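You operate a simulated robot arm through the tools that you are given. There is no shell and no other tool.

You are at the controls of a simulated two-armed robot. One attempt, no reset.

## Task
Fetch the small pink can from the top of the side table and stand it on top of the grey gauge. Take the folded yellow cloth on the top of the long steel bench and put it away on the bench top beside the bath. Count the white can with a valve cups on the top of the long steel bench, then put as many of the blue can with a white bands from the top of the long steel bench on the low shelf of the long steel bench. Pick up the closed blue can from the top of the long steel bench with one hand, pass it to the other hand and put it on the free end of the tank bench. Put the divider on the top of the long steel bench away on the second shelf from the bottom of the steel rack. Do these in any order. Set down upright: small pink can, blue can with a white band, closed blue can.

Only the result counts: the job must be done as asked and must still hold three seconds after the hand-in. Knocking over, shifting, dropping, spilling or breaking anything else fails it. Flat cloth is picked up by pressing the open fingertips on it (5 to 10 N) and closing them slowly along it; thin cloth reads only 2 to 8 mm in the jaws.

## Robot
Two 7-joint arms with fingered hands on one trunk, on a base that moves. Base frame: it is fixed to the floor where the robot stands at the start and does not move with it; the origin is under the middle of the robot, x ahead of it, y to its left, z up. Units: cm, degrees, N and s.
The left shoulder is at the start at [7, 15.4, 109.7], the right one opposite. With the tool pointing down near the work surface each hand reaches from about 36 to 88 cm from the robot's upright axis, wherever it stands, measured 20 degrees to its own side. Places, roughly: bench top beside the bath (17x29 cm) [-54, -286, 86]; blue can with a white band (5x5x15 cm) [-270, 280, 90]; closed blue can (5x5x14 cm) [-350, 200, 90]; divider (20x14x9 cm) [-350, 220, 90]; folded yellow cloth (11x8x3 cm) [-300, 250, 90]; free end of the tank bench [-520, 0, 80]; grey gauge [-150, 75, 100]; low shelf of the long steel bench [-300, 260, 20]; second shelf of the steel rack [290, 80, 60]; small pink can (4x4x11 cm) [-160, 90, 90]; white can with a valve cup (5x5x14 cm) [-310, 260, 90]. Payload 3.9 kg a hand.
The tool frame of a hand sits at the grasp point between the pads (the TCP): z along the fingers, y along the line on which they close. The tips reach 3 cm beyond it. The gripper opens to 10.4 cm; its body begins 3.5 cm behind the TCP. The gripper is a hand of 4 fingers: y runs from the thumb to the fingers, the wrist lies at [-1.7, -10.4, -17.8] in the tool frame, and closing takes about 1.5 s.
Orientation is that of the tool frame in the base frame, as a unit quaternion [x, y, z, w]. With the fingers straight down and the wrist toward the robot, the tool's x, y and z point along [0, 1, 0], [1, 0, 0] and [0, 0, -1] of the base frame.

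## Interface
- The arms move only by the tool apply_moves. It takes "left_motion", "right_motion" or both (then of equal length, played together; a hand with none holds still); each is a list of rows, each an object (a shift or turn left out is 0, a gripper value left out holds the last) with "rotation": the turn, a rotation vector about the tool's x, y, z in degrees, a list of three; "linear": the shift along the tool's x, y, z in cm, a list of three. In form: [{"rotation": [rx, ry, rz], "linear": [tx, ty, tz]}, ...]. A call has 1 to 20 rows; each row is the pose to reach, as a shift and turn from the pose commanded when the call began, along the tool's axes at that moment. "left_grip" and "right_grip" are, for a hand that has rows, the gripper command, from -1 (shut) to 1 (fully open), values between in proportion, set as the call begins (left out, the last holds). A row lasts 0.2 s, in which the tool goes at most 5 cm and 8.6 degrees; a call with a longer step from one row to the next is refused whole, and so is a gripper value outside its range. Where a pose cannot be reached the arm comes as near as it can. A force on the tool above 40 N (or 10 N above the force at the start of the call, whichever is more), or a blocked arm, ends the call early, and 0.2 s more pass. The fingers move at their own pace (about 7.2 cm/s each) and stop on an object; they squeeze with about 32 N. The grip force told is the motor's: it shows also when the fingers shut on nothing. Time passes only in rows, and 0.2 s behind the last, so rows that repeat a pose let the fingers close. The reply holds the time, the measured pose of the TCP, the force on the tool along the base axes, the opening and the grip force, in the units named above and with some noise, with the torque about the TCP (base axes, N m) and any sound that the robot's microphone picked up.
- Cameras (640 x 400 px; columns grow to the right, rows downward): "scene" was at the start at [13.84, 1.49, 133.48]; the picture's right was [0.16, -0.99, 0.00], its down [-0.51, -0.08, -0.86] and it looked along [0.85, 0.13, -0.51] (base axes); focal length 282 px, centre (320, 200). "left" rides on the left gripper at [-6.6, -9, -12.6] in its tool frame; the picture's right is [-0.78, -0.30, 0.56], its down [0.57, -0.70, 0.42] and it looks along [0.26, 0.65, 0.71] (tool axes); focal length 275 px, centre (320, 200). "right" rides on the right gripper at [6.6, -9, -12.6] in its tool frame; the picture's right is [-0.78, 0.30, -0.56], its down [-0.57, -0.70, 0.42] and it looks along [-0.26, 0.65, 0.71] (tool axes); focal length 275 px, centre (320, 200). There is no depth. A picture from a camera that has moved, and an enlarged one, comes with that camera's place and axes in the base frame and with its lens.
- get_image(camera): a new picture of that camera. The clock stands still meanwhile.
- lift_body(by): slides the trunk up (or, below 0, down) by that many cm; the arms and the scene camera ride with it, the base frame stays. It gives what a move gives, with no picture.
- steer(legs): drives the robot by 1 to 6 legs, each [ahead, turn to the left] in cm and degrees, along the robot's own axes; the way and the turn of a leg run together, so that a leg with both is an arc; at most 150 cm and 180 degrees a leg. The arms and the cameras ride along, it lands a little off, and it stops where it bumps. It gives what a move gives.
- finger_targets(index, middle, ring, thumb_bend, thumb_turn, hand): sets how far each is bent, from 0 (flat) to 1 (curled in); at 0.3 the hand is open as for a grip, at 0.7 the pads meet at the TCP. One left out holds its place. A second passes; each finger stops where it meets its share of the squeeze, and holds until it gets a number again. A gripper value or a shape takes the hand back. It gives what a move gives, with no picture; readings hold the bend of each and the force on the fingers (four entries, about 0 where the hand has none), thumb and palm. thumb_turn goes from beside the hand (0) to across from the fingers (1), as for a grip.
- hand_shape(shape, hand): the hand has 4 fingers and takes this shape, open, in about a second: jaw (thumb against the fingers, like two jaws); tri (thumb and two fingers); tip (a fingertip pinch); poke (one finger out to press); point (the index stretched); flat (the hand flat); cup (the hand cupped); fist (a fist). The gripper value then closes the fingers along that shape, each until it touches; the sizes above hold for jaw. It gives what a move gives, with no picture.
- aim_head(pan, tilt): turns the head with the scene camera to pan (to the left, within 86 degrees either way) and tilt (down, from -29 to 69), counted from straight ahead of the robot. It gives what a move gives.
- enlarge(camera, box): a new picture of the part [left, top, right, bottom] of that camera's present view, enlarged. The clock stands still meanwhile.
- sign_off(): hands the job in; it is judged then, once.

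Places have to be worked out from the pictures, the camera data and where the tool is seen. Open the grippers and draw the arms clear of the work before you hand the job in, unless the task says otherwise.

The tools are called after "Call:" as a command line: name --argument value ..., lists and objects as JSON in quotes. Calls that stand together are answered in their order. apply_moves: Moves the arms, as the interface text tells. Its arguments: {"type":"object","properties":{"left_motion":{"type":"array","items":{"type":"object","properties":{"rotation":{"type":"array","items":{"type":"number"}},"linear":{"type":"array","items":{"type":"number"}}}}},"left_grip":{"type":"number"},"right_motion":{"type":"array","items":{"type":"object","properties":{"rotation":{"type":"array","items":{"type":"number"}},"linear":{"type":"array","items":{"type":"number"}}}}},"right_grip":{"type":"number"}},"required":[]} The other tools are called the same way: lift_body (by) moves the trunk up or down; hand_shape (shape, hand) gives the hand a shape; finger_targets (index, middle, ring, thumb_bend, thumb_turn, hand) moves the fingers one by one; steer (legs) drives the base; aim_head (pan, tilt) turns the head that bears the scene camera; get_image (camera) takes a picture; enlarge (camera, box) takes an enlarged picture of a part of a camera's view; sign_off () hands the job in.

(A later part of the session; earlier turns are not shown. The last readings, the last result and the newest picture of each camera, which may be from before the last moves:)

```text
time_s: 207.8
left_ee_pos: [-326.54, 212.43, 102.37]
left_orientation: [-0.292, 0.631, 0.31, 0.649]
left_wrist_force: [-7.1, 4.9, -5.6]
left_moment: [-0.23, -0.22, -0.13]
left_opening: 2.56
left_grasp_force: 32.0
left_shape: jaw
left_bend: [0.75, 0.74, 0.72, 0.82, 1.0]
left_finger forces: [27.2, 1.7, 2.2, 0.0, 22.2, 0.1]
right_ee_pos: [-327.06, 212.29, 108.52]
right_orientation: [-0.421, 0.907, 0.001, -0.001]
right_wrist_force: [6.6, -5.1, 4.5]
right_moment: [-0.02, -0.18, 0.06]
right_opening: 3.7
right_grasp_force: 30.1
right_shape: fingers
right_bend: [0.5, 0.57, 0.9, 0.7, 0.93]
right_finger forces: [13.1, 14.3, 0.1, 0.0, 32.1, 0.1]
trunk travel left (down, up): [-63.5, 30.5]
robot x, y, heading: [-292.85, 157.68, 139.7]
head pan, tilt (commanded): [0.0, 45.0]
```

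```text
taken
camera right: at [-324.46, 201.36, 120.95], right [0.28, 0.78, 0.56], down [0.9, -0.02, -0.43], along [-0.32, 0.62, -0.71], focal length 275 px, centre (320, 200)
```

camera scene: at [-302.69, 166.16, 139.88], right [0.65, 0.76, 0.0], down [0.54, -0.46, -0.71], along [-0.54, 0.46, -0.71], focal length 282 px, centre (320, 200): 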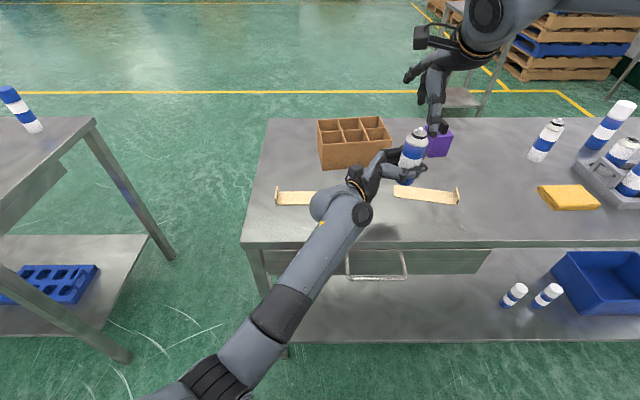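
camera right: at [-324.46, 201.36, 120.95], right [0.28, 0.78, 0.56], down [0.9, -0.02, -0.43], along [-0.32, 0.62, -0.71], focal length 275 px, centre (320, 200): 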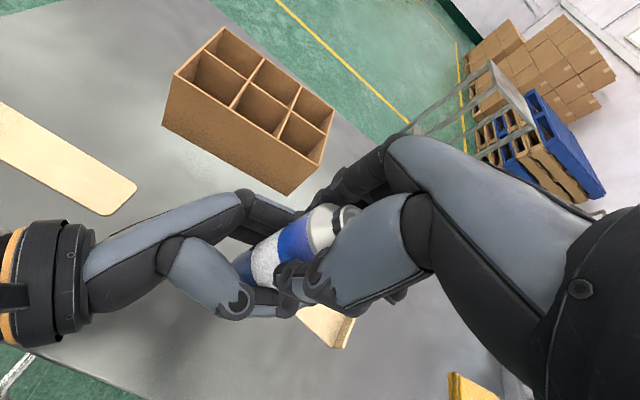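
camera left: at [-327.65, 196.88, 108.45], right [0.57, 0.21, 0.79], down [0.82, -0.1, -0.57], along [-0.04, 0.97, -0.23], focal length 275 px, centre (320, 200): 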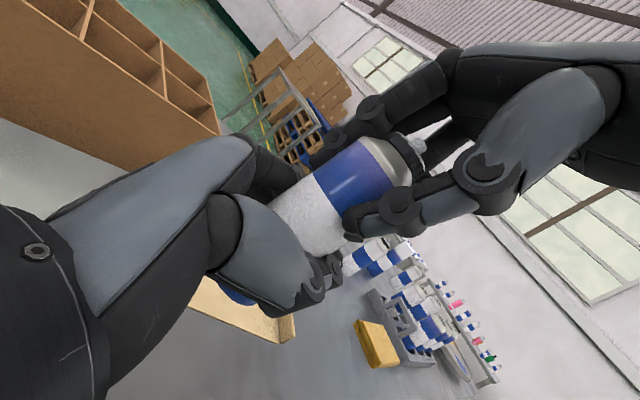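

The right hand now holds with balanced forces (13+14 vs 32 N). I open the left hand to hand over.

Call:
apply_moves --left_motion '[{"linear": [0, 0, 0]}, {"linear": [0, 0, 0]}, {"linear": [0, 0, 0]}, {"linear": [0, 0, 0]}, {"linear": [0, 0, 0]}]' --left_grip 0.55

Call:
get_image --camera "left"

Call:
get_image --camera "right"

```text
time_s: 209.0
left_ee_pos: [-326.5, 212.47, 102.28]
left_orientation: [-0.292, 0.631, 0.31, 0.649]
left_wrist_force: [0.9, -0.2, 0.9]
left_moment: [-0.02, -0.03, 0.03]
left_opening: 8.06
left_grasp_force: 0.1
left_shape: jaw
left_bend: [0.27, 0.35, 0.32, 0.5, 0.98]
left_finger forces: [0.1, 0.1, 0.0, 0.0, 0.0, 0.0]
right_ee_pos: [-326.99, 212.19, 108.44]
right_orientation: [-0.421, 0.907, 0.001, 0.0]
right_wrist_force: [0.8, -0.1, -0.4]
right_moment: [0.02, -0.02, 0.0]
right_opening: 3.75
right_grasp_force: 29.3
right_shape: fingers
right_bend: [0.49, 0.56, 0.9, 0.71, 0.93]
right_finger forces: [13.8, 15.9, 0.1, 0.0, 27.8, 0.0]
trunk travel left (down, up): [-63.5, 30.5]
robot x, y, heading: [-292.57, 157.85, 139.5]
head pan, tilt (commanded): [0.0, 45.0]
```

```text
taken
camera left: at [-327.64, 196.89, 108.46], right [0.57, 0.21, 0.79], down [0.82, -0.1, -0.57], along [-0.04, 0.97, -0.23], focal length 275 px, centre (320, 200)
```

left: 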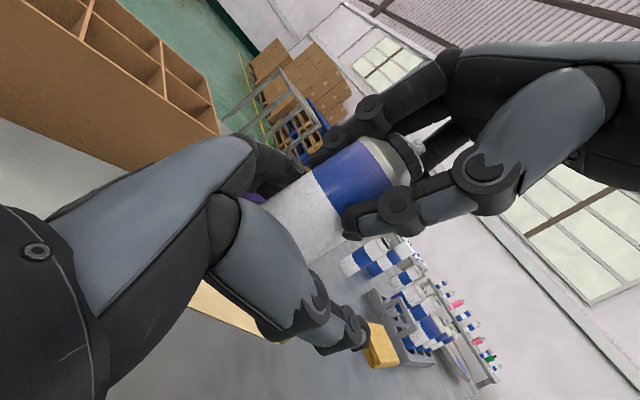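

```text
taken
camera right: at [-324.46, 201.33, 120.93], right [0.28, 0.78, 0.56], down [0.91, -0.02, -0.43], along [-0.32, 0.62, -0.71], focal length 275 px, centre (320, 200)
```

right: 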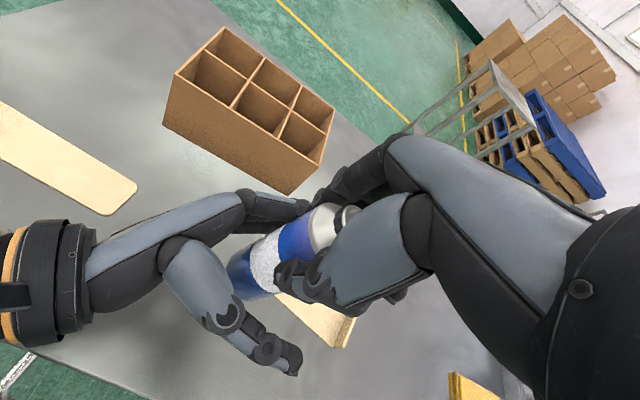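

Transfer done: left forces zero, right holds. I withdraw the left hand to the left, along its fingers.

Call:
apply_moves --left_motion '[{"linear": [-0.2, 0, -3]}, {"linear": [-0.4, 0, -7]}, {"linear": [-0.7, 0, -11]}, {"linear": [-1, 0, -15]}, {"linear": [-1.2, 0, -18]}, {"linear": [-1.2, 0, -18]}]' --left_grip 0.8

Call:
get_image --camera "scene"

Call:
get_image --camera "right"

```text
time_s: 210.4
left_ee_pos: [-336.49, 199.31, 103.34]
left_orientation: [-0.286, 0.62, 0.307, 0.663]
left_wrist_force: [-0.6, -0.2, -0.5]
left_moment: [0.01, 0.0, 0.0]
left_opening: 9.32
left_grasp_force: 0.2
left_shape: jaw
left_bend: [0.3, 0.32, 0.3, 0.32, 0.98]
left_finger forces: [0.0, 0.0, 0.1, 0.0, 0.0, 0.0]
right_ee_pos: [-327.03, 212.23, 108.45]
right_orientation: [-0.421, 0.907, 0.0, 0.0]
right_wrist_force: [0.3, -0.8, -0.5]
right_moment: [-0.01, 0.0, 0.01]
right_opening: 3.73
right_grasp_force: 28.3
right_shape: fingers
right_bend: [0.48, 0.56, 0.9, 0.71, 0.93]
right_finger forces: [13.8, 16.0, 0.0, 0.0, 27.7, 0.0]
trunk travel left (down, up): [-63.5, 30.5]
robot x, y, heading: [-292.48, 157.36, 139.6]
head pan, tilt (commanded): [0.0, 45.0]
```

```text
taken
camera scene: at [-302.64, 166.24, 139.87], right [0.65, 0.76, 0.0], down [0.54, -0.46, -0.71], along [-0.54, 0.46, -0.71], focal length 282 px, centre (320, 200)
```

scene: 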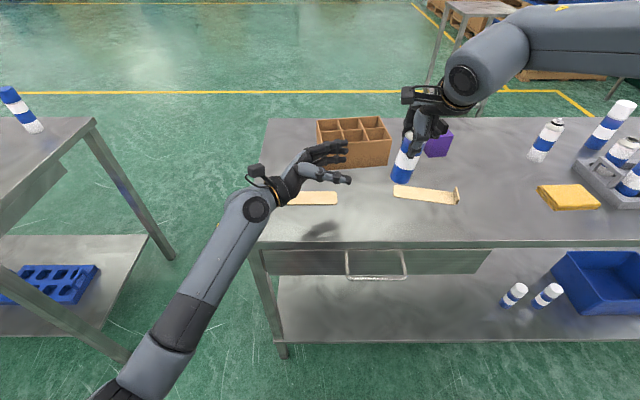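

```text
taken
camera right: at [-324.41, 201.38, 120.93], right [0.28, 0.78, 0.56], down [0.9, -0.02, -0.43], along [-0.32, 0.62, -0.71], focal length 275 px, centre (320, 200)
```

right: 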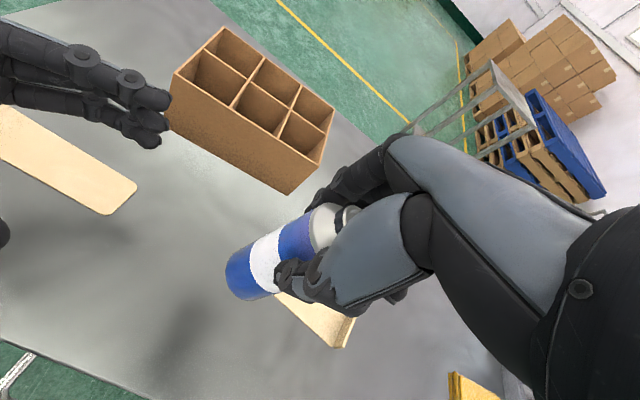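

Hand-over complete. I retract both hands: the left turns back to fingers-down, the right lifts the can and draws back.

Call:
apply_moves --left_motion '[{"rotation": [0, 0, 0], "linear": [-1.5, -1.5, -2]}, {"rotation": [0, 8, 0], "linear": [-3, -3, -4]}, {"rotation": [0, 16, 0], "linear": [-4.5, -4.5, -6]}, {"rotation": [0, 24, 0], "linear": [-6, -6, -8]}, {"rotation": [0, 32, 0], "linear": [-7.5, -7.5, -10]}, {"rotation": [0, 40, 0], "linear": [-9, -9, -12]}, {"rotation": [0, 48, 0], "linear": [-10.5, -10.5, -14]}, {"rotation": [0, 56, 0], "linear": [-12, -12, -16]}, {"rotation": [0, 64, 0], "linear": [-13.5, -13.5, -18]}, {"rotation": [0, 72, 0], "linear": [-15, -15, -20]}, {"rotation": [0, 80, 0], "linear": [-16.5, -15, -22]}, {"rotation": [0, 88, 0], "linear": [-16.5, -15, -22]}, {"rotation": [0, 94, 0], "linear": [-16.5, -15, -22]}, {"rotation": [0, 94, 0], "linear": [-16.5, -15, -22]}]' --right_motion '[{"linear": [0, 0, -2]}, {"linear": [0, 0, -4]}, {"linear": [0, 0, -6]}, {"linear": [0, 0, -8]}, {"linear": [0, 0, -10]}, {"linear": [0, 0, -12]}, {"linear": [-1, -2, -14]}, {"linear": [-2, -4, -14]}, {"linear": [-3, -6, -14]}, {"linear": [-4, -8, -14]}, {"linear": [-5, -10, -14]}, {"linear": [-6, -12, -14]}, {"linear": [-7, -14, -14]}, {"linear": [-7, -14, -14]}]'

Call:
get_image --camera "scene"

Call:
get_image --camera "right"

```text
time_s: 213.4
left_ee_pos: [-340.09, 171.71, 118.03]
left_orientation: [-0.42, 0.908, 0.001, -0.001]
left_wrist_force: [-0.7, 0.4, -0.6]
left_moment: [0.0, -0.03, -0.02]
left_opening: 9.36
left_grasp_force: 0.1
left_shape: jaw
left_bend: [0.3, 0.32, 0.3, 0.32, 0.98]
left_finger forces: [0.0, 0.0, 0.0, 0.1, 0.1, 0.0]
right_ee_pos: [-312.02, 208.35, 122.42]
right_orientation: [-0.42, 0.907, 0.002, 0.001]
right_wrist_force: [-0.2, -0.3, 0.2]
right_moment: [0.03, -0.02, 0.0]
right_opening: 3.68
right_grasp_force: 29.4
right_shape: fingers
right_bend: [0.48, 0.56, 0.9, 0.71, 0.93]
right_finger forces: [13.8, 16.2, 0.0, 0.0, 27.9, 0.0]
trunk travel left (down, up): [-63.5, 30.5]
robot x, y, heading: [-292.47, 157.17, 140.0]
head pan, tilt (commanded): [0.0, 45.0]
```

```text
taken
camera scene: at [-302.8, 166.09, 139.87], right [0.65, 0.76, 0.0], down [0.54, -0.46, -0.71], along [-0.54, 0.46, -0.71], focal length 282 px, centre (320, 200)
```

scene: 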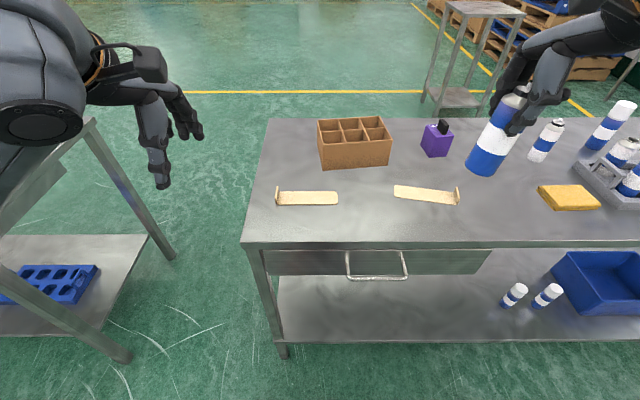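

```text
taken
camera right: at [-309.44, 197.45, 134.94], right [0.28, 0.78, 0.56], down [0.91, -0.02, -0.42], along [-0.32, 0.62, -0.71], focal length 275 px, centre (320, 200)
```

right: 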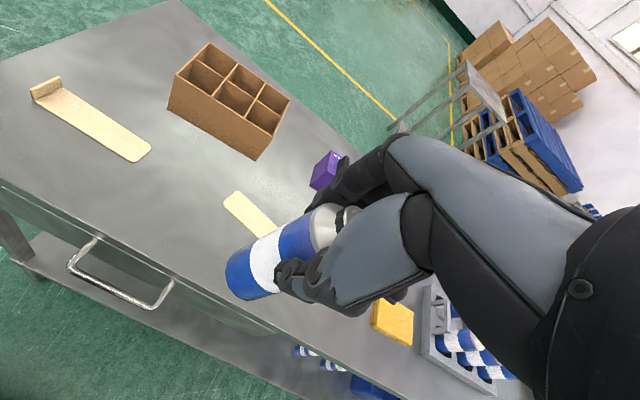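

Both hands are clear; the right holds the can. I raise the trunk for travel, turn left along the aisle and drive the first part toward the tank bench.

Call:
lift_body --by 25

Call:
steer --legs '[[0, 90], [100, 0]]'

Call:
aim_head --pan 0 --tilt 30

Call:
get_image --camera "scene"

Call:
aim_head --pan -40 --tilt 35

Call:
get_image --camera "scene"

```text
time_s: 216.0
left_ee_pos: [-340.03, 171.84, 143.26]
left_orientation: [-0.42, 0.908, 0.001, -0.002]
left_wrist_force: [0.2, -0.1, 0.2]
left_moment: [-0.03, -0.01, 0.02]
left_opening: 9.37
left_grasp_force: 0.1
left_shape: jaw
left_bend: [0.3, 0.32, 0.3, 0.32, 0.98]
left_finger forces: [0.0, 0.0, 0.0, 0.0, 0.1, 0.0]
right_ee_pos: [-311.92, 208.61, 147.48]
right_orientation: [-0.421, 0.907, 0.001, 0.0]
right_wrist_force: [0.1, 0.1, 0.4]
right_moment: [-0.03, -0.02, 0.0]
right_opening: 3.74
right_grasp_force: 28.7
right_shape: fingers
right_bend: [0.48, 0.56, 0.9, 0.71, 0.93]
right_finger forces: [13.7, 16.3, 0.1, 0.1, 27.8, 0.1]
trunk travel left (down, up): [-88.5, 5.5]
robot x, y, heading: [-292.6, 157.55, 139.6]
head pan, tilt (commanded): [0.0, 45.0]
```

```text
time_s: 225.0
left_ee_pos: [-371.3, 33.46, 143.27]
left_orientation: [0.939, -0.345, 0.0, 0.001]
left_wrist_force: [-0.3, -0.5, 0.7]
left_moment: [-0.03, -0.03, 0.02]
left_opening: 9.38
left_grasp_force: 0.1
left_shape: jaw
left_bend: [0.3, 0.32, 0.3, 0.32, 0.98]
left_finger forces: [0.0, 0.1, 0.1, 0.0, 0.1, 0.0]
right_ee_pos: [-407.98, 61.57, 147.56]
right_orientation: [0.939, -0.344, 0.0, 0.0]
right_wrist_force: [0.8, 0.9, -1.5]
right_moment: [-0.01, 0.03, 0.0]
right_opening: 3.68
right_grasp_force: 28.1
right_shape: fingers
right_bend: [0.48, 0.56, 0.9, 0.72, 0.93]
right_finger forces: [13.8, 15.8, 0.0, 0.0, 27.3, 0.1]
trunk travel left (down, up): [-88.5, 5.5]
robot x, y, heading: [-357.35, 80.96, -130.2]
head pan, tilt (commanded): [0.0, 45.0]
```

```text
time_s: 225.8
left_ee_pos: [-371.36, 33.6, 143.07]
left_orientation: [0.939, -0.344, 0.001, 0.001]
left_wrist_force: [0.1, 0.2, -0.5]
left_moment: [-0.01, 0.0, 0.02]
left_opening: 9.35
left_grasp_force: 0.2
left_shape: jaw
left_bend: [0.3, 0.32, 0.3, 0.32, 0.98]
left_finger forces: [0.1, 0.1, 0.0, 0.1, 0.0, 0.0]
right_ee_pos: [-407.94, 61.62, 147.44]
right_orientation: [0.939, -0.343, 0.0, 0.001]
right_wrist_force: [0.6, 0.1, -0.1]
right_moment: [-0.02, -0.02, 0.01]
right_opening: 3.67
right_grasp_force: 28.9
right_shape: fingers
right_bend: [0.48, 0.56, 0.9, 0.72, 0.93]
right_finger forces: [13.8, 15.8, 0.1, 0.0, 27.3, 0.0]
trunk travel left (down, up): [-88.5, 5.5]
robot x, y, heading: [-357.19, 81.28, -130.1]
head pan, tilt (commanded): [0.0, 30.0]
```

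```text
taken
camera scene: at [-366.3, 70.33, 167.13], right [-0.76, 0.65, 0.0], down [0.32, 0.38, -0.87], along [-0.56, -0.66, -0.5], focal length 282 px, centre (320, 200)
```

scene: 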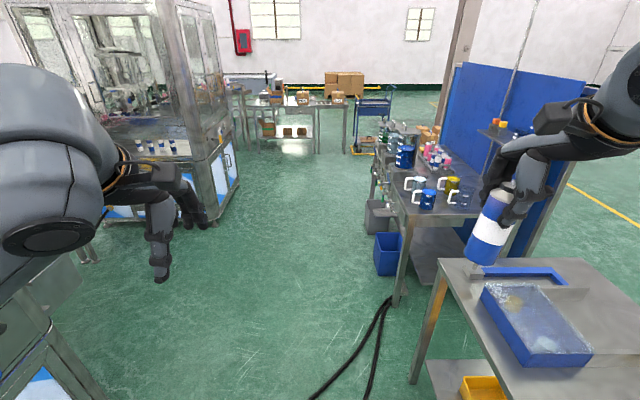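

```text
time_s: 226.9
left_ee_pos: [-371.4, 33.43, 143.16]
left_orientation: [0.939, -0.344, 0.001, 0.001]
left_wrist_force: [-0.2, -0.1, -0.8]
left_moment: [0.01, 0.0, -0.01]
left_opening: 9.32
left_grasp_force: 0.0
left_shape: jaw
left_bend: [0.3, 0.32, 0.3, 0.32, 0.98]
left_finger forces: [0.0, 0.0, 0.1, 0.0, 0.0, 0.0]
right_ee_pos: [-407.96, 61.61, 147.39]
right_orientation: [0.939, -0.343, 0.0, 0.001]
right_wrist_force: [1.0, -0.7, -0.8]
right_moment: [-0.01, 0.02, 0.02]
right_opening: 3.68
right_grasp_force: 28.6
right_shape: fingers
right_bend: [0.48, 0.56, 0.9, 0.72, 0.93]
right_finger forces: [13.8, 15.9, 0.0, 0.0, 27.2, 0.0]
trunk travel left (down, up): [-88.5, 5.5]
robot x, y, heading: [-357.29, 80.65, -130.4]
head pan, tilt (commanded): [-40.0, 35.0]
```

```text
taken
camera scene: at [-369.13, 75.74, 166.36], right [-0.17, 0.99, 0.0], down [0.57, 0.1, -0.82], along [-0.81, -0.14, -0.57], focal length 282 px, centre (320, 200)
```

scene: 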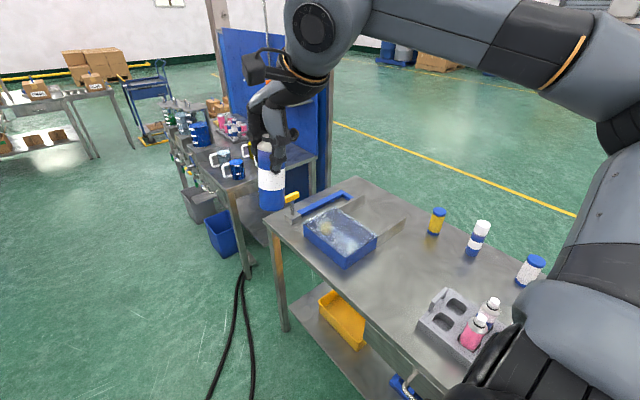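

I zoom in on the second table (tank bench) to find its free end.

Call:
enlarge --camera "scene" --box '[160, 80, 360, 205]'

Call:
aim_head --pan -25 --tilt 30

Call:
enlarge --camera "scene" --box '[200, 100, 400, 225]'

```text
3.20 times, centred on (260, 142) of scene
camera zoom: at [-369.13, 75.74, 166.36], right [-0.17, 0.99, 0.0], down [0.57, 0.1, -0.82], along [-0.81, -0.14, -0.57], focal length 901 px, centre (512, 384)
```

zoom: 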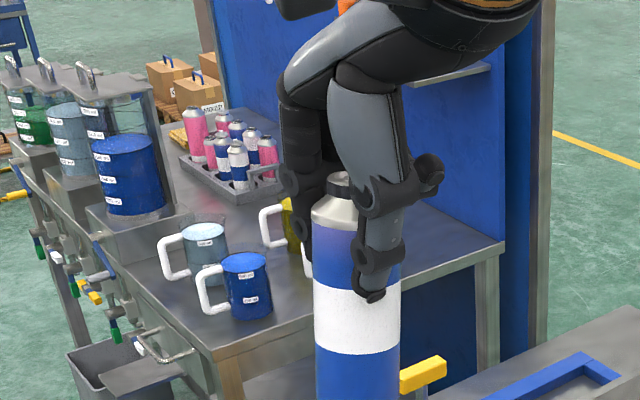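

```text
time_s: 227.6
left_ee_pos: [-371.35, 33.41, 143.2]
left_orientation: [0.939, -0.344, 0.001, 0.001]
left_wrist_force: [0.5, 0.5, 0.6]
left_moment: [-0.02, -0.03, 0.01]
left_opening: 9.36
left_grasp_force: 0.2
left_shape: jaw
left_bend: [0.3, 0.32, 0.3, 0.32, 0.98]
left_finger forces: [0.0, 0.0, 0.0, 0.0, 0.1, 0.0]
right_ee_pos: [-407.97, 61.55, 147.38]
right_orientation: [0.939, -0.344, -0.001, 0.001]
right_wrist_force: [0.5, -0.4, -0.7]
right_moment: [0.0, 0.0, 0.0]
right_opening: 3.66
right_grasp_force: 28.4
right_shape: fingers
right_bend: [0.48, 0.56, 0.9, 0.72, 0.93]
right_finger forces: [13.8, 15.7, 0.0, 0.1, 27.3, 0.0]
trunk travel left (down, up): [-88.5, 5.5]
robot x, y, heading: [-357.09, 81.06, -130.2]
head pan, tilt (commanded): [-25.0, 30.0]
```

```text
3.20 times, centred on (300, 162) of scene
camera zoom: at [-368.67, 73.45, 167.13], right [-0.42, 0.91, 0.0], down [0.45, 0.21, -0.87], along [-0.79, -0.36, -0.5], focal length 901 px, centre (384, 320)
```

zoom: 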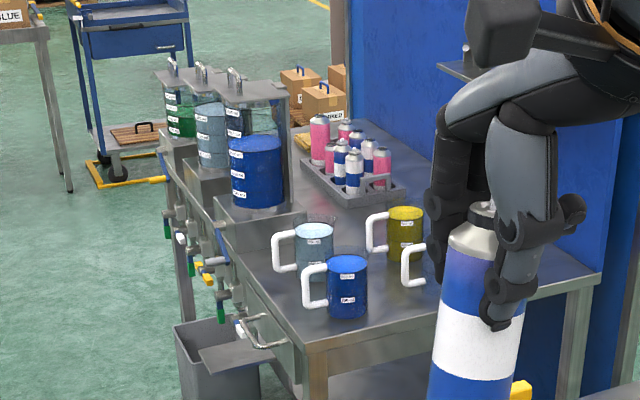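

The tank bench's near end lies around [-484,7] to [-533,46]; mugs stand on part of it. I need to go further down the aisle over the floor cables; I try a modest advance and watch for a bump.

Call:
steer --legs '[[50, 0]]'

Call:
steer --legs '[[40, 0]]'

Call:
aim_head --pan -60 --tilt 35

Call:
get_image --camera "scene"

```text
time_s: 230.6
left_ee_pos: [-403.85, -4.56, 143.35]
left_orientation: [0.938, -0.346, 0.0, 0.002]
left_wrist_force: [-0.1, 0.1, 0.1]
left_moment: [-0.04, -0.05, 0.01]
left_opening: 9.36
left_grasp_force: 0.0
left_shape: jaw
left_bend: [0.3, 0.32, 0.3, 0.32, 0.98]
left_finger forces: [0.1, 0.0, 0.0, 0.0, 0.0, 0.0]
right_ee_pos: [-440.48, 23.65, 147.67]
right_orientation: [0.939, -0.345, -0.002, 0.001]
right_wrist_force: [0.1, 0.0, -0.6]
right_moment: [0.0, -0.02, 0.0]
right_opening: 3.68
right_grasp_force: 28.0
right_shape: fingers
right_bend: [0.48, 0.56, 0.9, 0.72, 0.93]
right_finger forces: [13.8, 15.8, 0.1, 0.0, 27.4, 0.0]
trunk travel left (down, up): [-88.5, 5.5]
robot x, y, heading: [-389.79, 42.56, -130.7]
head pan, tilt (commanded): [-25.0, 30.0]
```

```text
time_s: 233.1
left_ee_pos: [-430.06, -35.12, 143.37]
left_orientation: [0.938, -0.347, 0.001, 0.002]
left_wrist_force: [-0.3, 0.4, -0.2]
left_moment: [0.01, 0.0, 0.0]
left_opening: 9.34
left_grasp_force: 0.1
left_shape: jaw
left_bend: [0.3, 0.32, 0.3, 0.32, 0.98]
left_finger forces: [0.1, 0.0, 0.0, 0.0, 0.0, 0.1]
right_ee_pos: [-466.43, -6.78, 147.55]
right_orientation: [0.938, -0.346, -0.001, 0.002]
right_wrist_force: [-0.2, 0.2, 0.3]
right_moment: [-0.02, -0.02, 0.02]
right_opening: 3.65
right_grasp_force: 28.4
right_shape: fingers
right_bend: [0.48, 0.56, 0.9, 0.72, 0.93]
right_finger forces: [13.7, 15.7, 0.0, 0.1, 27.2, 0.1]
trunk travel left (down, up): [-88.5, 5.5]
robot x, y, heading: [-415.69, 12.09, -130.2]
head pan, tilt (commanded): [-25.0, 30.0]
```

```text
time_s: 234.1
left_ee_pos: [-430.26, -35.36, 143.22]
left_orientation: [0.938, -0.347, 0.0, 0.001]
left_wrist_force: [-0.3, 0.4, 0.3]
left_moment: [-0.01, -0.01, -0.01]
left_opening: 9.32
left_grasp_force: 0.0
left_shape: jaw
left_bend: [0.3, 0.32, 0.3, 0.32, 0.98]
left_finger forces: [0.0, 0.0, 0.0, 0.0, 0.0, 0.0]
right_ee_pos: [-466.64, -7.12, 147.52]
right_orientation: [0.938, -0.346, -0.001, 0.0]
right_wrist_force: [0.2, 0.6, -0.9]
right_moment: [0.02, -0.01, 0.03]
right_opening: 3.66
right_grasp_force: 28.4
right_shape: fingers
right_bend: [0.48, 0.56, 0.9, 0.72, 0.93]
right_finger forces: [13.9, 15.8, 0.0, 0.1, 27.2, 0.0]
trunk travel left (down, up): [-88.5, 5.5]
robot x, y, heading: [-415.83, 12.62, -130.8]
head pan, tilt (commanded): [-60.0, 35.0]
```

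```text
taken
camera scene: at [-427.75, 9.93, 166.35], right [0.18, 0.98, 0.0], down [0.56, -0.1, -0.82], along [-0.81, 0.15, -0.57], focal length 282 px, centre (320, 200)
```

scene: 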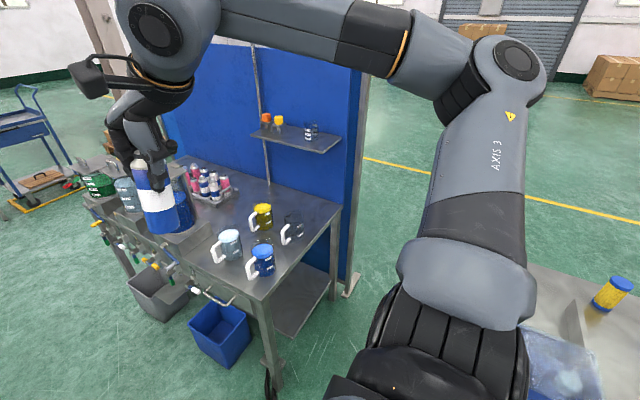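

No bump over the cables. I drive on along the tank bench and turn to face it.

Call:
steer --legs '[[68, 0], [0, -90]]'

Call:
aim_head --pan -10 --tilt 45

Call:
get_image --camera "scene"

Call:
get_image --camera "right"

```text
time_s: 241.7
left_ee_pos: [-507.23, -25.32, 143.29]
left_orientation: [-0.42, 0.908, 0.0, -0.002]
left_wrist_force: [-0.2, -0.1, 1.2]
left_moment: [0.0, 0.04, 0.0]
left_opening: 9.33
left_grasp_force: 0.1
left_shape: jaw
left_bend: [0.3, 0.32, 0.3, 0.32, 0.98]
left_finger forces: [0.1, 0.0, 0.1, 0.0, 0.0, 0.0]
right_ee_pos: [-479.17, 11.3, 147.34]
right_orientation: [-0.421, 0.907, 0.001, 0.0]
right_wrist_force: [-0.1, -0.3, -0.2]
right_moment: [0.01, -0.01, 0.02]
right_opening: 3.6
right_grasp_force: 28.4
right_shape: fingers
right_bend: [0.48, 0.56, 0.9, 0.72, 0.93]
right_finger forces: [13.9, 15.4, 0.1, 0.1, 26.8, 0.0]
trunk travel left (down, up): [-88.5, 5.5]
robot x, y, heading: [-459.62, -39.53, 139.6]
head pan, tilt (commanded): [-60.0, 35.0]
```

```text
time_s: 242.9
left_ee_pos: [-507.23, -25.33, 143.24]
left_orientation: [-0.421, 0.907, 0.0, -0.001]
left_wrist_force: [0.2, 0.2, -0.3]
left_moment: [0.01, 0.0, 0.03]
left_opening: 9.33
left_grasp_force: 0.1
left_shape: jaw
left_bend: [0.3, 0.32, 0.3, 0.32, 0.98]
left_finger forces: [0.0, 0.1, 0.0, 0.0, 0.1, 0.0]
right_ee_pos: [-479.16, 11.24, 147.46]
right_orientation: [-0.42, 0.907, 0.001, 0.001]
right_wrist_force: [0.0, 0.5, -0.7]
right_moment: [-0.02, -0.01, -0.05]
right_opening: 3.62
right_grasp_force: 27.9
right_shape: fingers
right_bend: [0.48, 0.56, 0.9, 0.72, 0.93]
right_finger forces: [13.9, 15.4, 0.1, 0.1, 26.9, 0.0]
trunk travel left (down, up): [-88.5, 5.5]
robot x, y, heading: [-459.58, -39.41, 139.6]
head pan, tilt (commanded): [-10.0, 45.0]
```

```text
taken
camera scene: at [-468.75, -30.02, 164.88], right [0.77, 0.64, 0.0], down [0.45, -0.54, -0.71], along [-0.45, 0.54, -0.71], focal length 282 px, centre (320, 200)
```

scene: 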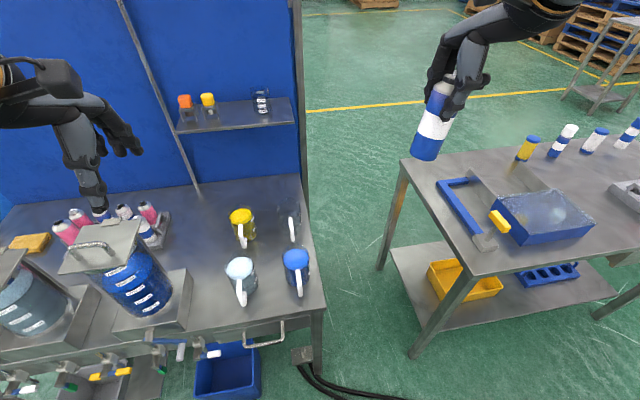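

```text
taken
camera right: at [-476.45, 0.34, 159.94], right [0.28, 0.78, 0.56], down [0.91, -0.02, -0.42], along [-0.32, 0.62, -0.71], focal length 275 px, centre (320, 200)
```

right: 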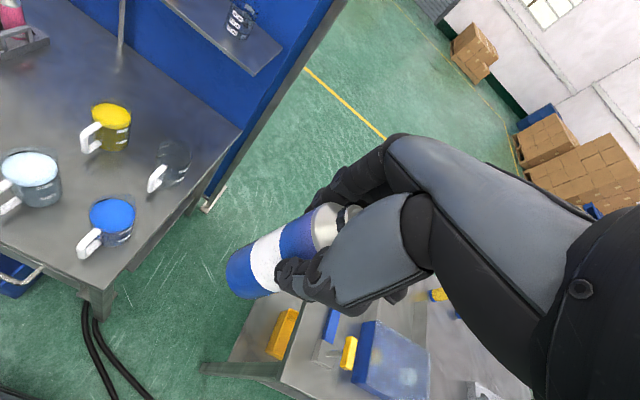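

The free (tank-less) end of the tank bench has four mugs standing around [-515,-1]. I zoom in to find an open spot there.

Call:
enlarge --camera "scene" --box '[150, 170, 350, 295]'

Call:
enlarge --camera "scene" --box '[200, 200, 360, 300]'

Call:
enlarge --camera "right" --box '[0, 60, 240, 210]'

```text
3.20 times, centred on (250, 232) of scene
camera zoom: at [-468.75, -30.02, 164.88], right [0.77, 0.64, 0.0], down [0.45, -0.54, -0.71], along [-0.45, 0.54, -0.71], focal length 901 px, centre (544, 96)
```

zoom: 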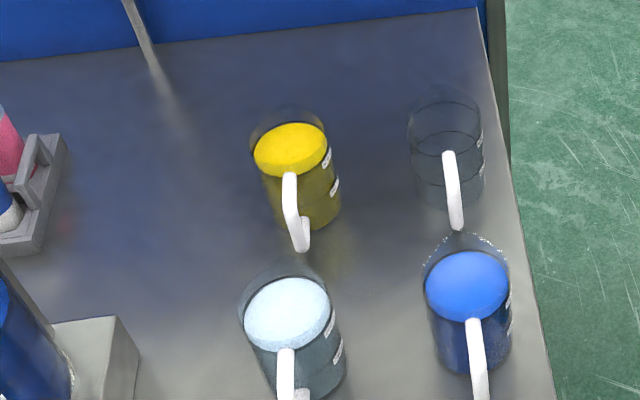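

```text
4.00 times, centred on (280, 250) of scene
camera zoom: at [-468.75, -30.02, 164.88], right [0.77, 0.64, 0.0], down [0.45, -0.54, -0.71], along [-0.45, 0.54, -0.71], focal length 1126 px, centre (480, 0)
```

zoom: 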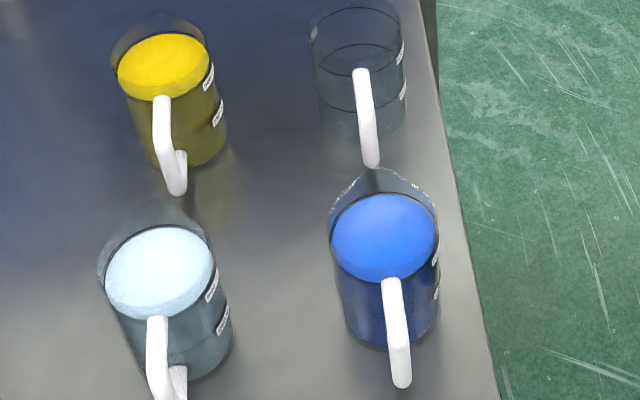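

```text
2.67 times, centred on (120, 135) of right
camera zoom: at [-476.45, 0.34, 159.94], right [0.28, 0.78, 0.56], down [0.91, -0.02, -0.42], along [-0.32, 0.62, -0.71], focal length 734 px, centre (853, 373)
```

zoom: 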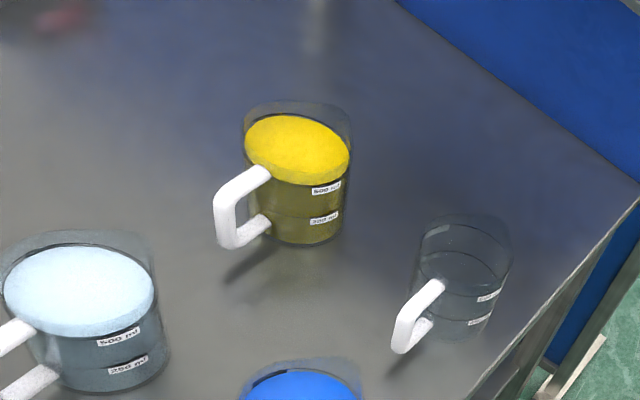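

The spot in the middle of the four mugs is at about [-518, 2], exactly the named place, with ~6 cm clearance to each mug. I shift 25 cm to the left so that the right hand can reach it comfortably, keeping the trunk high.

Call:
steer --legs '[[0, 90], [25, 0], [0, -90]]'

Call:
aim_head --pan -15 --tilt 50

Call:
get_image --camera "scene"

Call:
get_image --camera "right"

```text
time_s: 252.3
left_ee_pos: [-523.54, -44.41, 143.27]
left_orientation: [-0.421, 0.907, 0.001, -0.001]
left_wrist_force: [-0.8, -0.8, -0.3]
left_moment: [0.01, -0.02, 0.01]
left_opening: 9.32
left_grasp_force: 0.0
left_shape: jaw
left_bend: [0.3, 0.32, 0.3, 0.32, 0.98]
left_finger forces: [0.0, 0.1, 0.0, 0.0, 0.1, 0.0]
right_ee_pos: [-495.46, -7.87, 147.31]
right_orientation: [-0.421, 0.907, 0.001, 0.0]
right_wrist_force: [-0.3, 0.4, -0.9]
right_moment: [-0.05, -0.04, 0.0]
right_opening: 3.54
right_grasp_force: 27.8
right_shape: fingers
right_bend: [0.48, 0.57, 0.9, 0.72, 0.93]
right_finger forces: [14.1, 14.9, 0.0, 0.1, 26.3, 0.1]
trunk travel left (down, up): [-88.5, 5.5]
robot x, y, heading: [-475.86, -58.56, 139.7]
head pan, tilt (commanded): [-10.0, 45.0]
```

```text
time_s: 253.0
left_ee_pos: [-523.59, -44.56, 143.24]
left_orientation: [-0.421, 0.907, 0.0, -0.001]
left_wrist_force: [0.1, -0.2, -1.0]
left_moment: [0.02, 0.01, -0.01]
left_opening: 9.32
left_grasp_force: 0.0
left_shape: jaw
left_bend: [0.3, 0.32, 0.3, 0.32, 0.98]
left_finger forces: [0.0, 0.1, 0.0, 0.1, 0.1, 0.0]
right_ee_pos: [-495.34, -7.94, 147.46]
right_orientation: [-0.421, 0.907, 0.001, 0.0]
right_wrist_force: [0.5, 0.3, -0.5]
right_moment: [-0.02, -0.03, 0.0]
right_opening: 3.51
right_grasp_force: 27.8
right_shape: fingers
right_bend: [0.48, 0.57, 0.9, 0.72, 0.93]
right_finger forces: [14.1, 14.9, 0.1, 0.0, 26.3, 0.1]
trunk travel left (down, up): [-88.5, 5.5]
robot x, y, heading: [-476.01, -58.34, 139.9]
head pan, tilt (commanded): [-15.0, 50.0]
```

```text
taken
camera scene: at [-484.24, -48.96, 164.19], right [0.82, 0.57, 0.0], down [0.44, -0.63, -0.64], along [-0.37, 0.53, -0.77], focal length 282 px, centre (320, 200)
```

scene: 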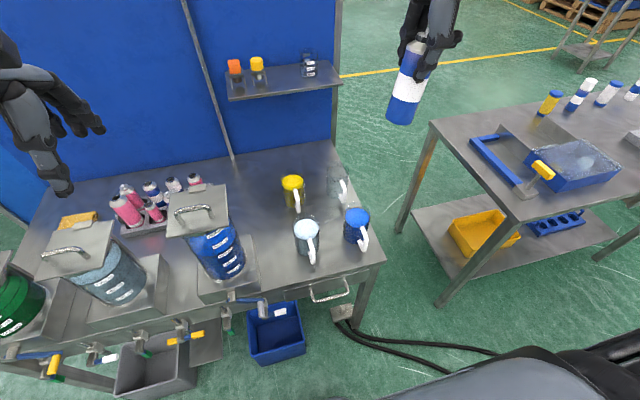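

```text
taken
camera right: at [-492.81, -18.68, 159.93], right [0.27, 0.78, 0.56], down [0.91, -0.01, -0.42], along [-0.32, 0.62, -0.71], focal length 275 px, centre (320, 200)
```

right: 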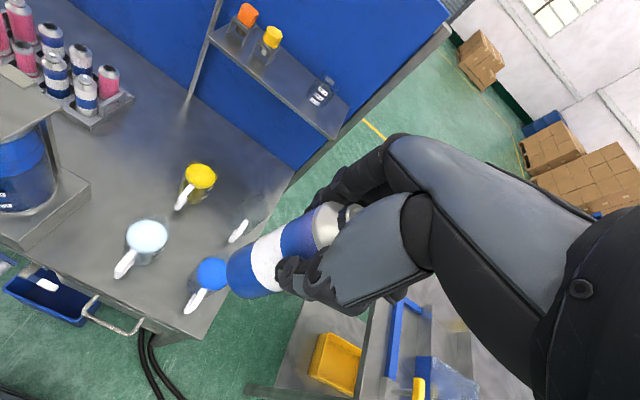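

I zoom again from this place to locate the four mug bases precisely.

Call:
enlarge --camera "scene" --box '[250, 160, 410, 260]'

Call:
enlarge --camera "right" --box '[90, 140, 290, 265]'

```text
4.00 times, centred on (330, 210) of scene
camera zoom: at [-484.24, -48.96, 164.19], right [0.82, 0.57, 0.0], down [0.44, -0.63, -0.64], along [-0.37, 0.53, -0.77], focal length 1126 px, centre (280, 160)
```

zoom: 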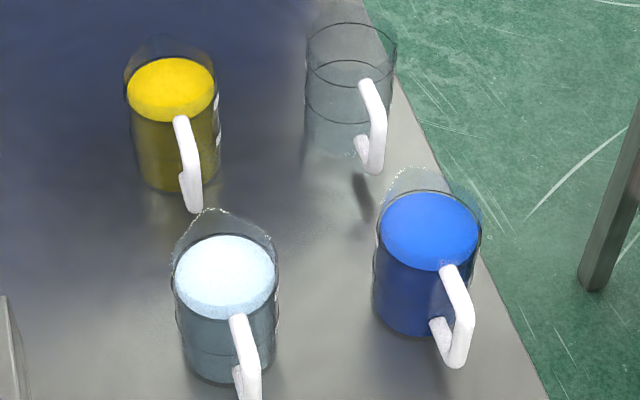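

```text
3.20 times, centred on (190, 202) of right
camera zoom: at [-492.81, -18.68, 159.93], right [0.27, 0.78, 0.56], down [0.91, -0.01, -0.42], along [-0.32, 0.62, -0.71], focal length 881 px, centre (736, 192)
```

zoom: 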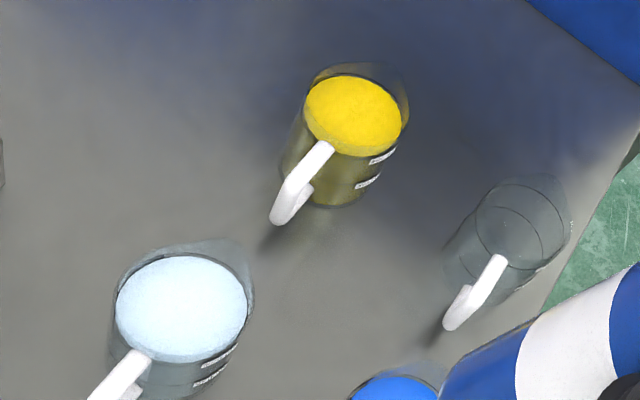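

I check the can's uprightness in the right hand by zooming on it.

Call:
enlarge --camera "scene" --box '[340, 40, 500, 140]'

Call:
enlarge --camera "right" --box '[200, 180, 400, 305]'

```text
4.00 times, centred on (420, 90) of scene
camera zoom: at [-484.24, -48.96, 164.19], right [0.82, 0.57, 0.0], down [0.44, -0.63, -0.64], along [-0.37, 0.53, -0.77], focal length 1126 px, centre (-80, 640)
```

zoom: 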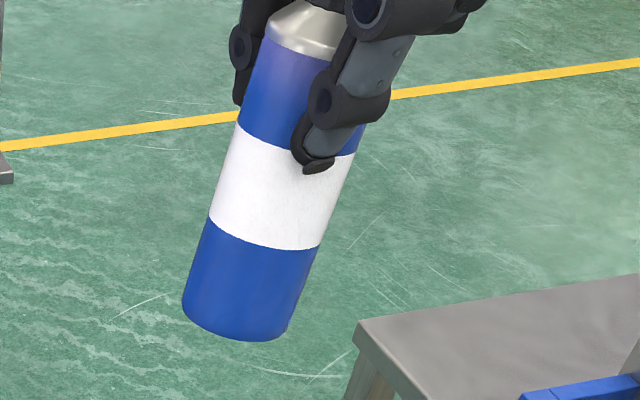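

```text
3.20 times, centred on (300, 242) of right
camera zoom: at [-492.81, -18.68, 159.93], right [0.27, 0.78, 0.56], down [0.91, -0.01, -0.42], along [-0.32, 0.62, -0.71], focal length 881 px, centre (384, 64)
```

zoom: 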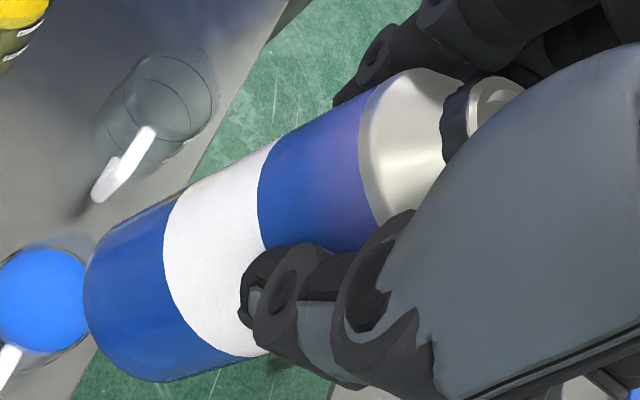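

The can is upright in the hand. I move the right hand horizontally above the middle of the mugs at full height.

Call:
apply_moves --right_motion '[{"linear": [1, 4, 0]}, {"linear": [2, 8, 0]}, {"linear": [3, 12, 0]}, {"linear": [4, 16, 0]}, {"linear": [5, 20, 0]}, {"linear": [6.1, 23.3, 0]}, {"linear": [6.1, 23.3, 4]}, {"linear": [6.1, 23.3, 9]}, {"linear": [6.1, 23.3, 14]}, {"linear": [6.1, 23.3, 19]}, {"linear": [6.1, 23.3, 24]}, {"linear": [6.1, 23.3, 29]}, {"linear": [6.1, 23.3, 34]}, {"linear": [6.1, 23.3, 34]}]'

Call:
get_image --camera "scene"

Call:
get_image --camera "right"

```text
time_s: 256.0
left_ee_pos: [-523.57, -44.44, 143.19]
left_orientation: [-0.421, 0.907, 0.001, -0.001]
left_wrist_force: [-0.2, -0.1, -0.7]
left_moment: [0.02, 0.0, 0.02]
left_opening: 9.35
left_grasp_force: 0.1
left_shape: jaw
left_bend: [0.3, 0.32, 0.3, 0.32, 0.98]
left_finger forces: [0.0, 0.1, 0.1, 0.0, 0.0, 0.0]
right_ee_pos: [-506.36, -0.04, 121.07]
right_orientation: [-0.421, 0.907, 0.001, -0.001]
right_wrist_force: [-0.6, -0.5, -0.9]
right_moment: [0.01, 0.01, -0.01]
right_opening: 3.51
right_grasp_force: 28.3
right_shape: fingers
right_bend: [0.48, 0.56, 0.9, 0.72, 0.93]
right_finger forces: [13.6, 16.1, 0.1, 0.0, 26.8, 0.0]
right hand out of reach, approached as far as the arm can: row 5, 6, 7, 8, 9, 10, 11, 12, 13, 14
trunk travel left (down, up): [-88.5, 5.5]
robot x, y, heading: [-476.01, -58.82, 140.1]
head pan, tilt (commanded): [-15.0, 50.0]
```

```text
taken
camera scene: at [-484.25, -48.91, 164.18], right [0.82, 0.57, 0.0], down [0.44, -0.63, -0.64], along [-0.37, 0.53, -0.77], focal length 282 px, centre (320, 200)
```

scene: 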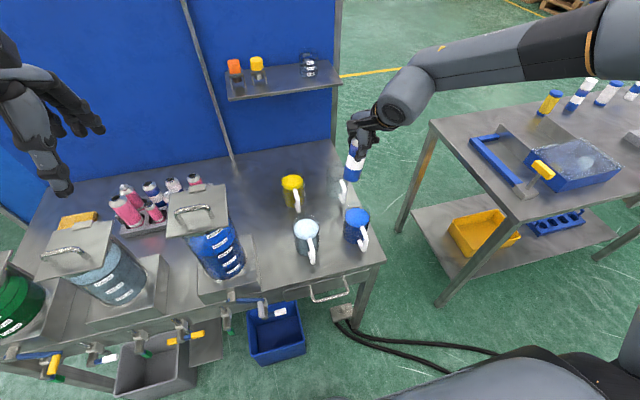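

```text
taken
camera right: at [-503.75, -10.92, 133.58], right [0.27, 0.78, 0.56], down [0.91, -0.01, -0.42], along [-0.32, 0.62, -0.71], focal length 275 px, centre (320, 200)
```

right: 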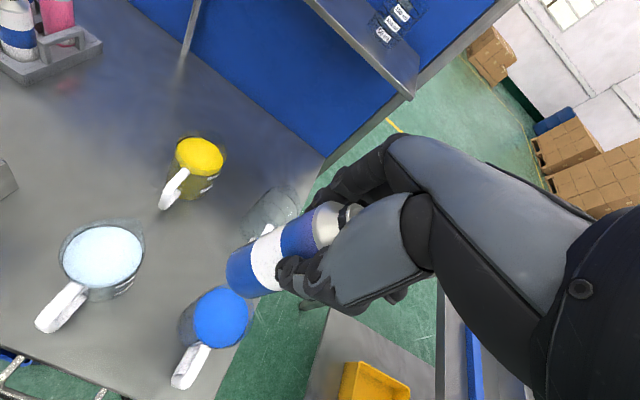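

The arm got stuck short (probably a local joint limit at that height), now above the blue mug with 18 cm to spare. I try smaller steps: slightly lower, then left and forward.

Call:
apply_moves --right_motion '[{"linear": [1.5, 0, 3]}, {"linear": [3, 1, 6]}, {"linear": [4.5, 3, 8]}, {"linear": [5.2, 5, 8]}, {"linear": [5.2, 7.5, 8]}, {"linear": [5.2, 9.8, 8]}, {"linear": [5.2, 9.8, 8]}]'

Call:
get_image --camera "right"

```text
time_s: 257.6
left_ee_pos: [-523.55, -44.32, 143.18]
left_orientation: [-0.421, 0.907, 0.0, -0.001]
left_wrist_force: [-0.1, -1.4, 0.0]
left_moment: [0.0, 0.02, 0.02]
left_opening: 9.35
left_grasp_force: 0.1
left_shape: jaw
left_bend: [0.3, 0.32, 0.3, 0.32, 0.98]
left_finger forces: [0.0, 0.0, 0.0, 0.0, 0.0, 0.0]
right_ee_pos: [-505.88, -0.61, 120.22]
right_orientation: [-0.421, 0.907, 0.002, 0.0]
right_wrist_force: [0.4, 0.4, -0.5]
right_moment: [-0.01, -0.03, 0.0]
right_opening: 3.51
right_grasp_force: 28.2
right_shape: fingers
right_bend: [0.48, 0.56, 0.9, 0.72, 0.93]
right_finger forces: [13.7, 16.2, 0.0, 0.0, 27.1, 0.0]
right hand out of reach, approached as far as the arm can: row 1, 2, 3, 4, 5, 6, 7
trunk travel left (down, up): [-88.5, 5.5]
robot x, y, heading: [-475.97, -58.63, 139.8]
head pan, tilt (commanded): [-15.0, 50.0]
```

```text
taken
camera right: at [-503.33, -11.48, 132.77], right [0.27, 0.78, 0.56], down [0.91, -0.01, -0.42], along [-0.32, 0.62, -0.71], focal length 275 px, centre (320, 200)
```

right: 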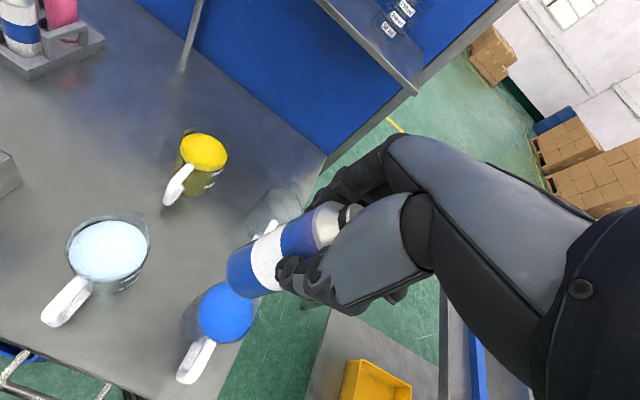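

Stuck locally. I retract the right hand, raise the left hand well above the tanks, and lower the trunk so the right arm works in the geometry that succeeded before.

Call:
apply_moves --left_motion '[{"linear": [0, -1, -3]}, {"linear": [0, -2, -6]}, {"linear": [0, -3, -9]}, {"linear": [0, -4, -12]}, {"linear": [0, -5, -15]}, {"linear": [0, -5, -15]}]' --right_motion '[{"linear": [0, -3, -2]}, {"linear": [0, -6, -4]}, {"linear": [0, -9, -6]}, {"linear": [0, -12, -8]}, {"linear": [0, -14, -10]}, {"linear": [0, -14, -10]}]'

Call:
get_image --camera "scene"

```text
time_s: 259.0
left_ee_pos: [-519.52, -47.53, 158.18]
left_orientation: [-0.421, 0.907, 0.0, 0.0]
left_wrist_force: [0.4, 0.5, 0.2]
left_moment: [0.0, 0.0, 0.0]
left_opening: 9.35
left_grasp_force: 0.0
left_shape: jaw
left_bend: [0.3, 0.32, 0.3, 0.32, 0.98]
left_finger forces: [0.0, 0.0, 0.0, 0.1, 0.0, 0.0]
right_ee_pos: [-495.27, -9.64, 130.08]
right_orientation: [-0.421, 0.907, 0.0, 0.001]
right_wrist_force: [0.4, 0.2, -0.7]
right_moment: [0.03, -0.02, 0.07]
right_opening: 3.5
right_grasp_force: 28.4
right_shape: fingers
right_bend: [0.48, 0.56, 0.9, 0.73, 0.93]
right_finger forces: [13.5, 16.2, 0.0, 0.0, 26.7, 0.0]
trunk travel left (down, up): [-88.5, 5.5]
robot x, y, heading: [-475.96, -58.32, 139.7]
head pan, tilt (commanded): [-15.0, 50.0]
```

```text
taken
camera scene: at [-484.29, -48.87, 164.17], right [0.82, 0.57, 0.0], down [0.44, -0.63, -0.64], along [-0.37, 0.53, -0.77], focal length 282 px, centre (320, 200)
```

scene: 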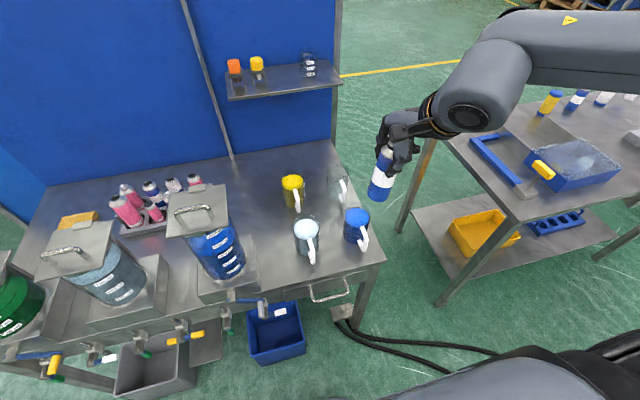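

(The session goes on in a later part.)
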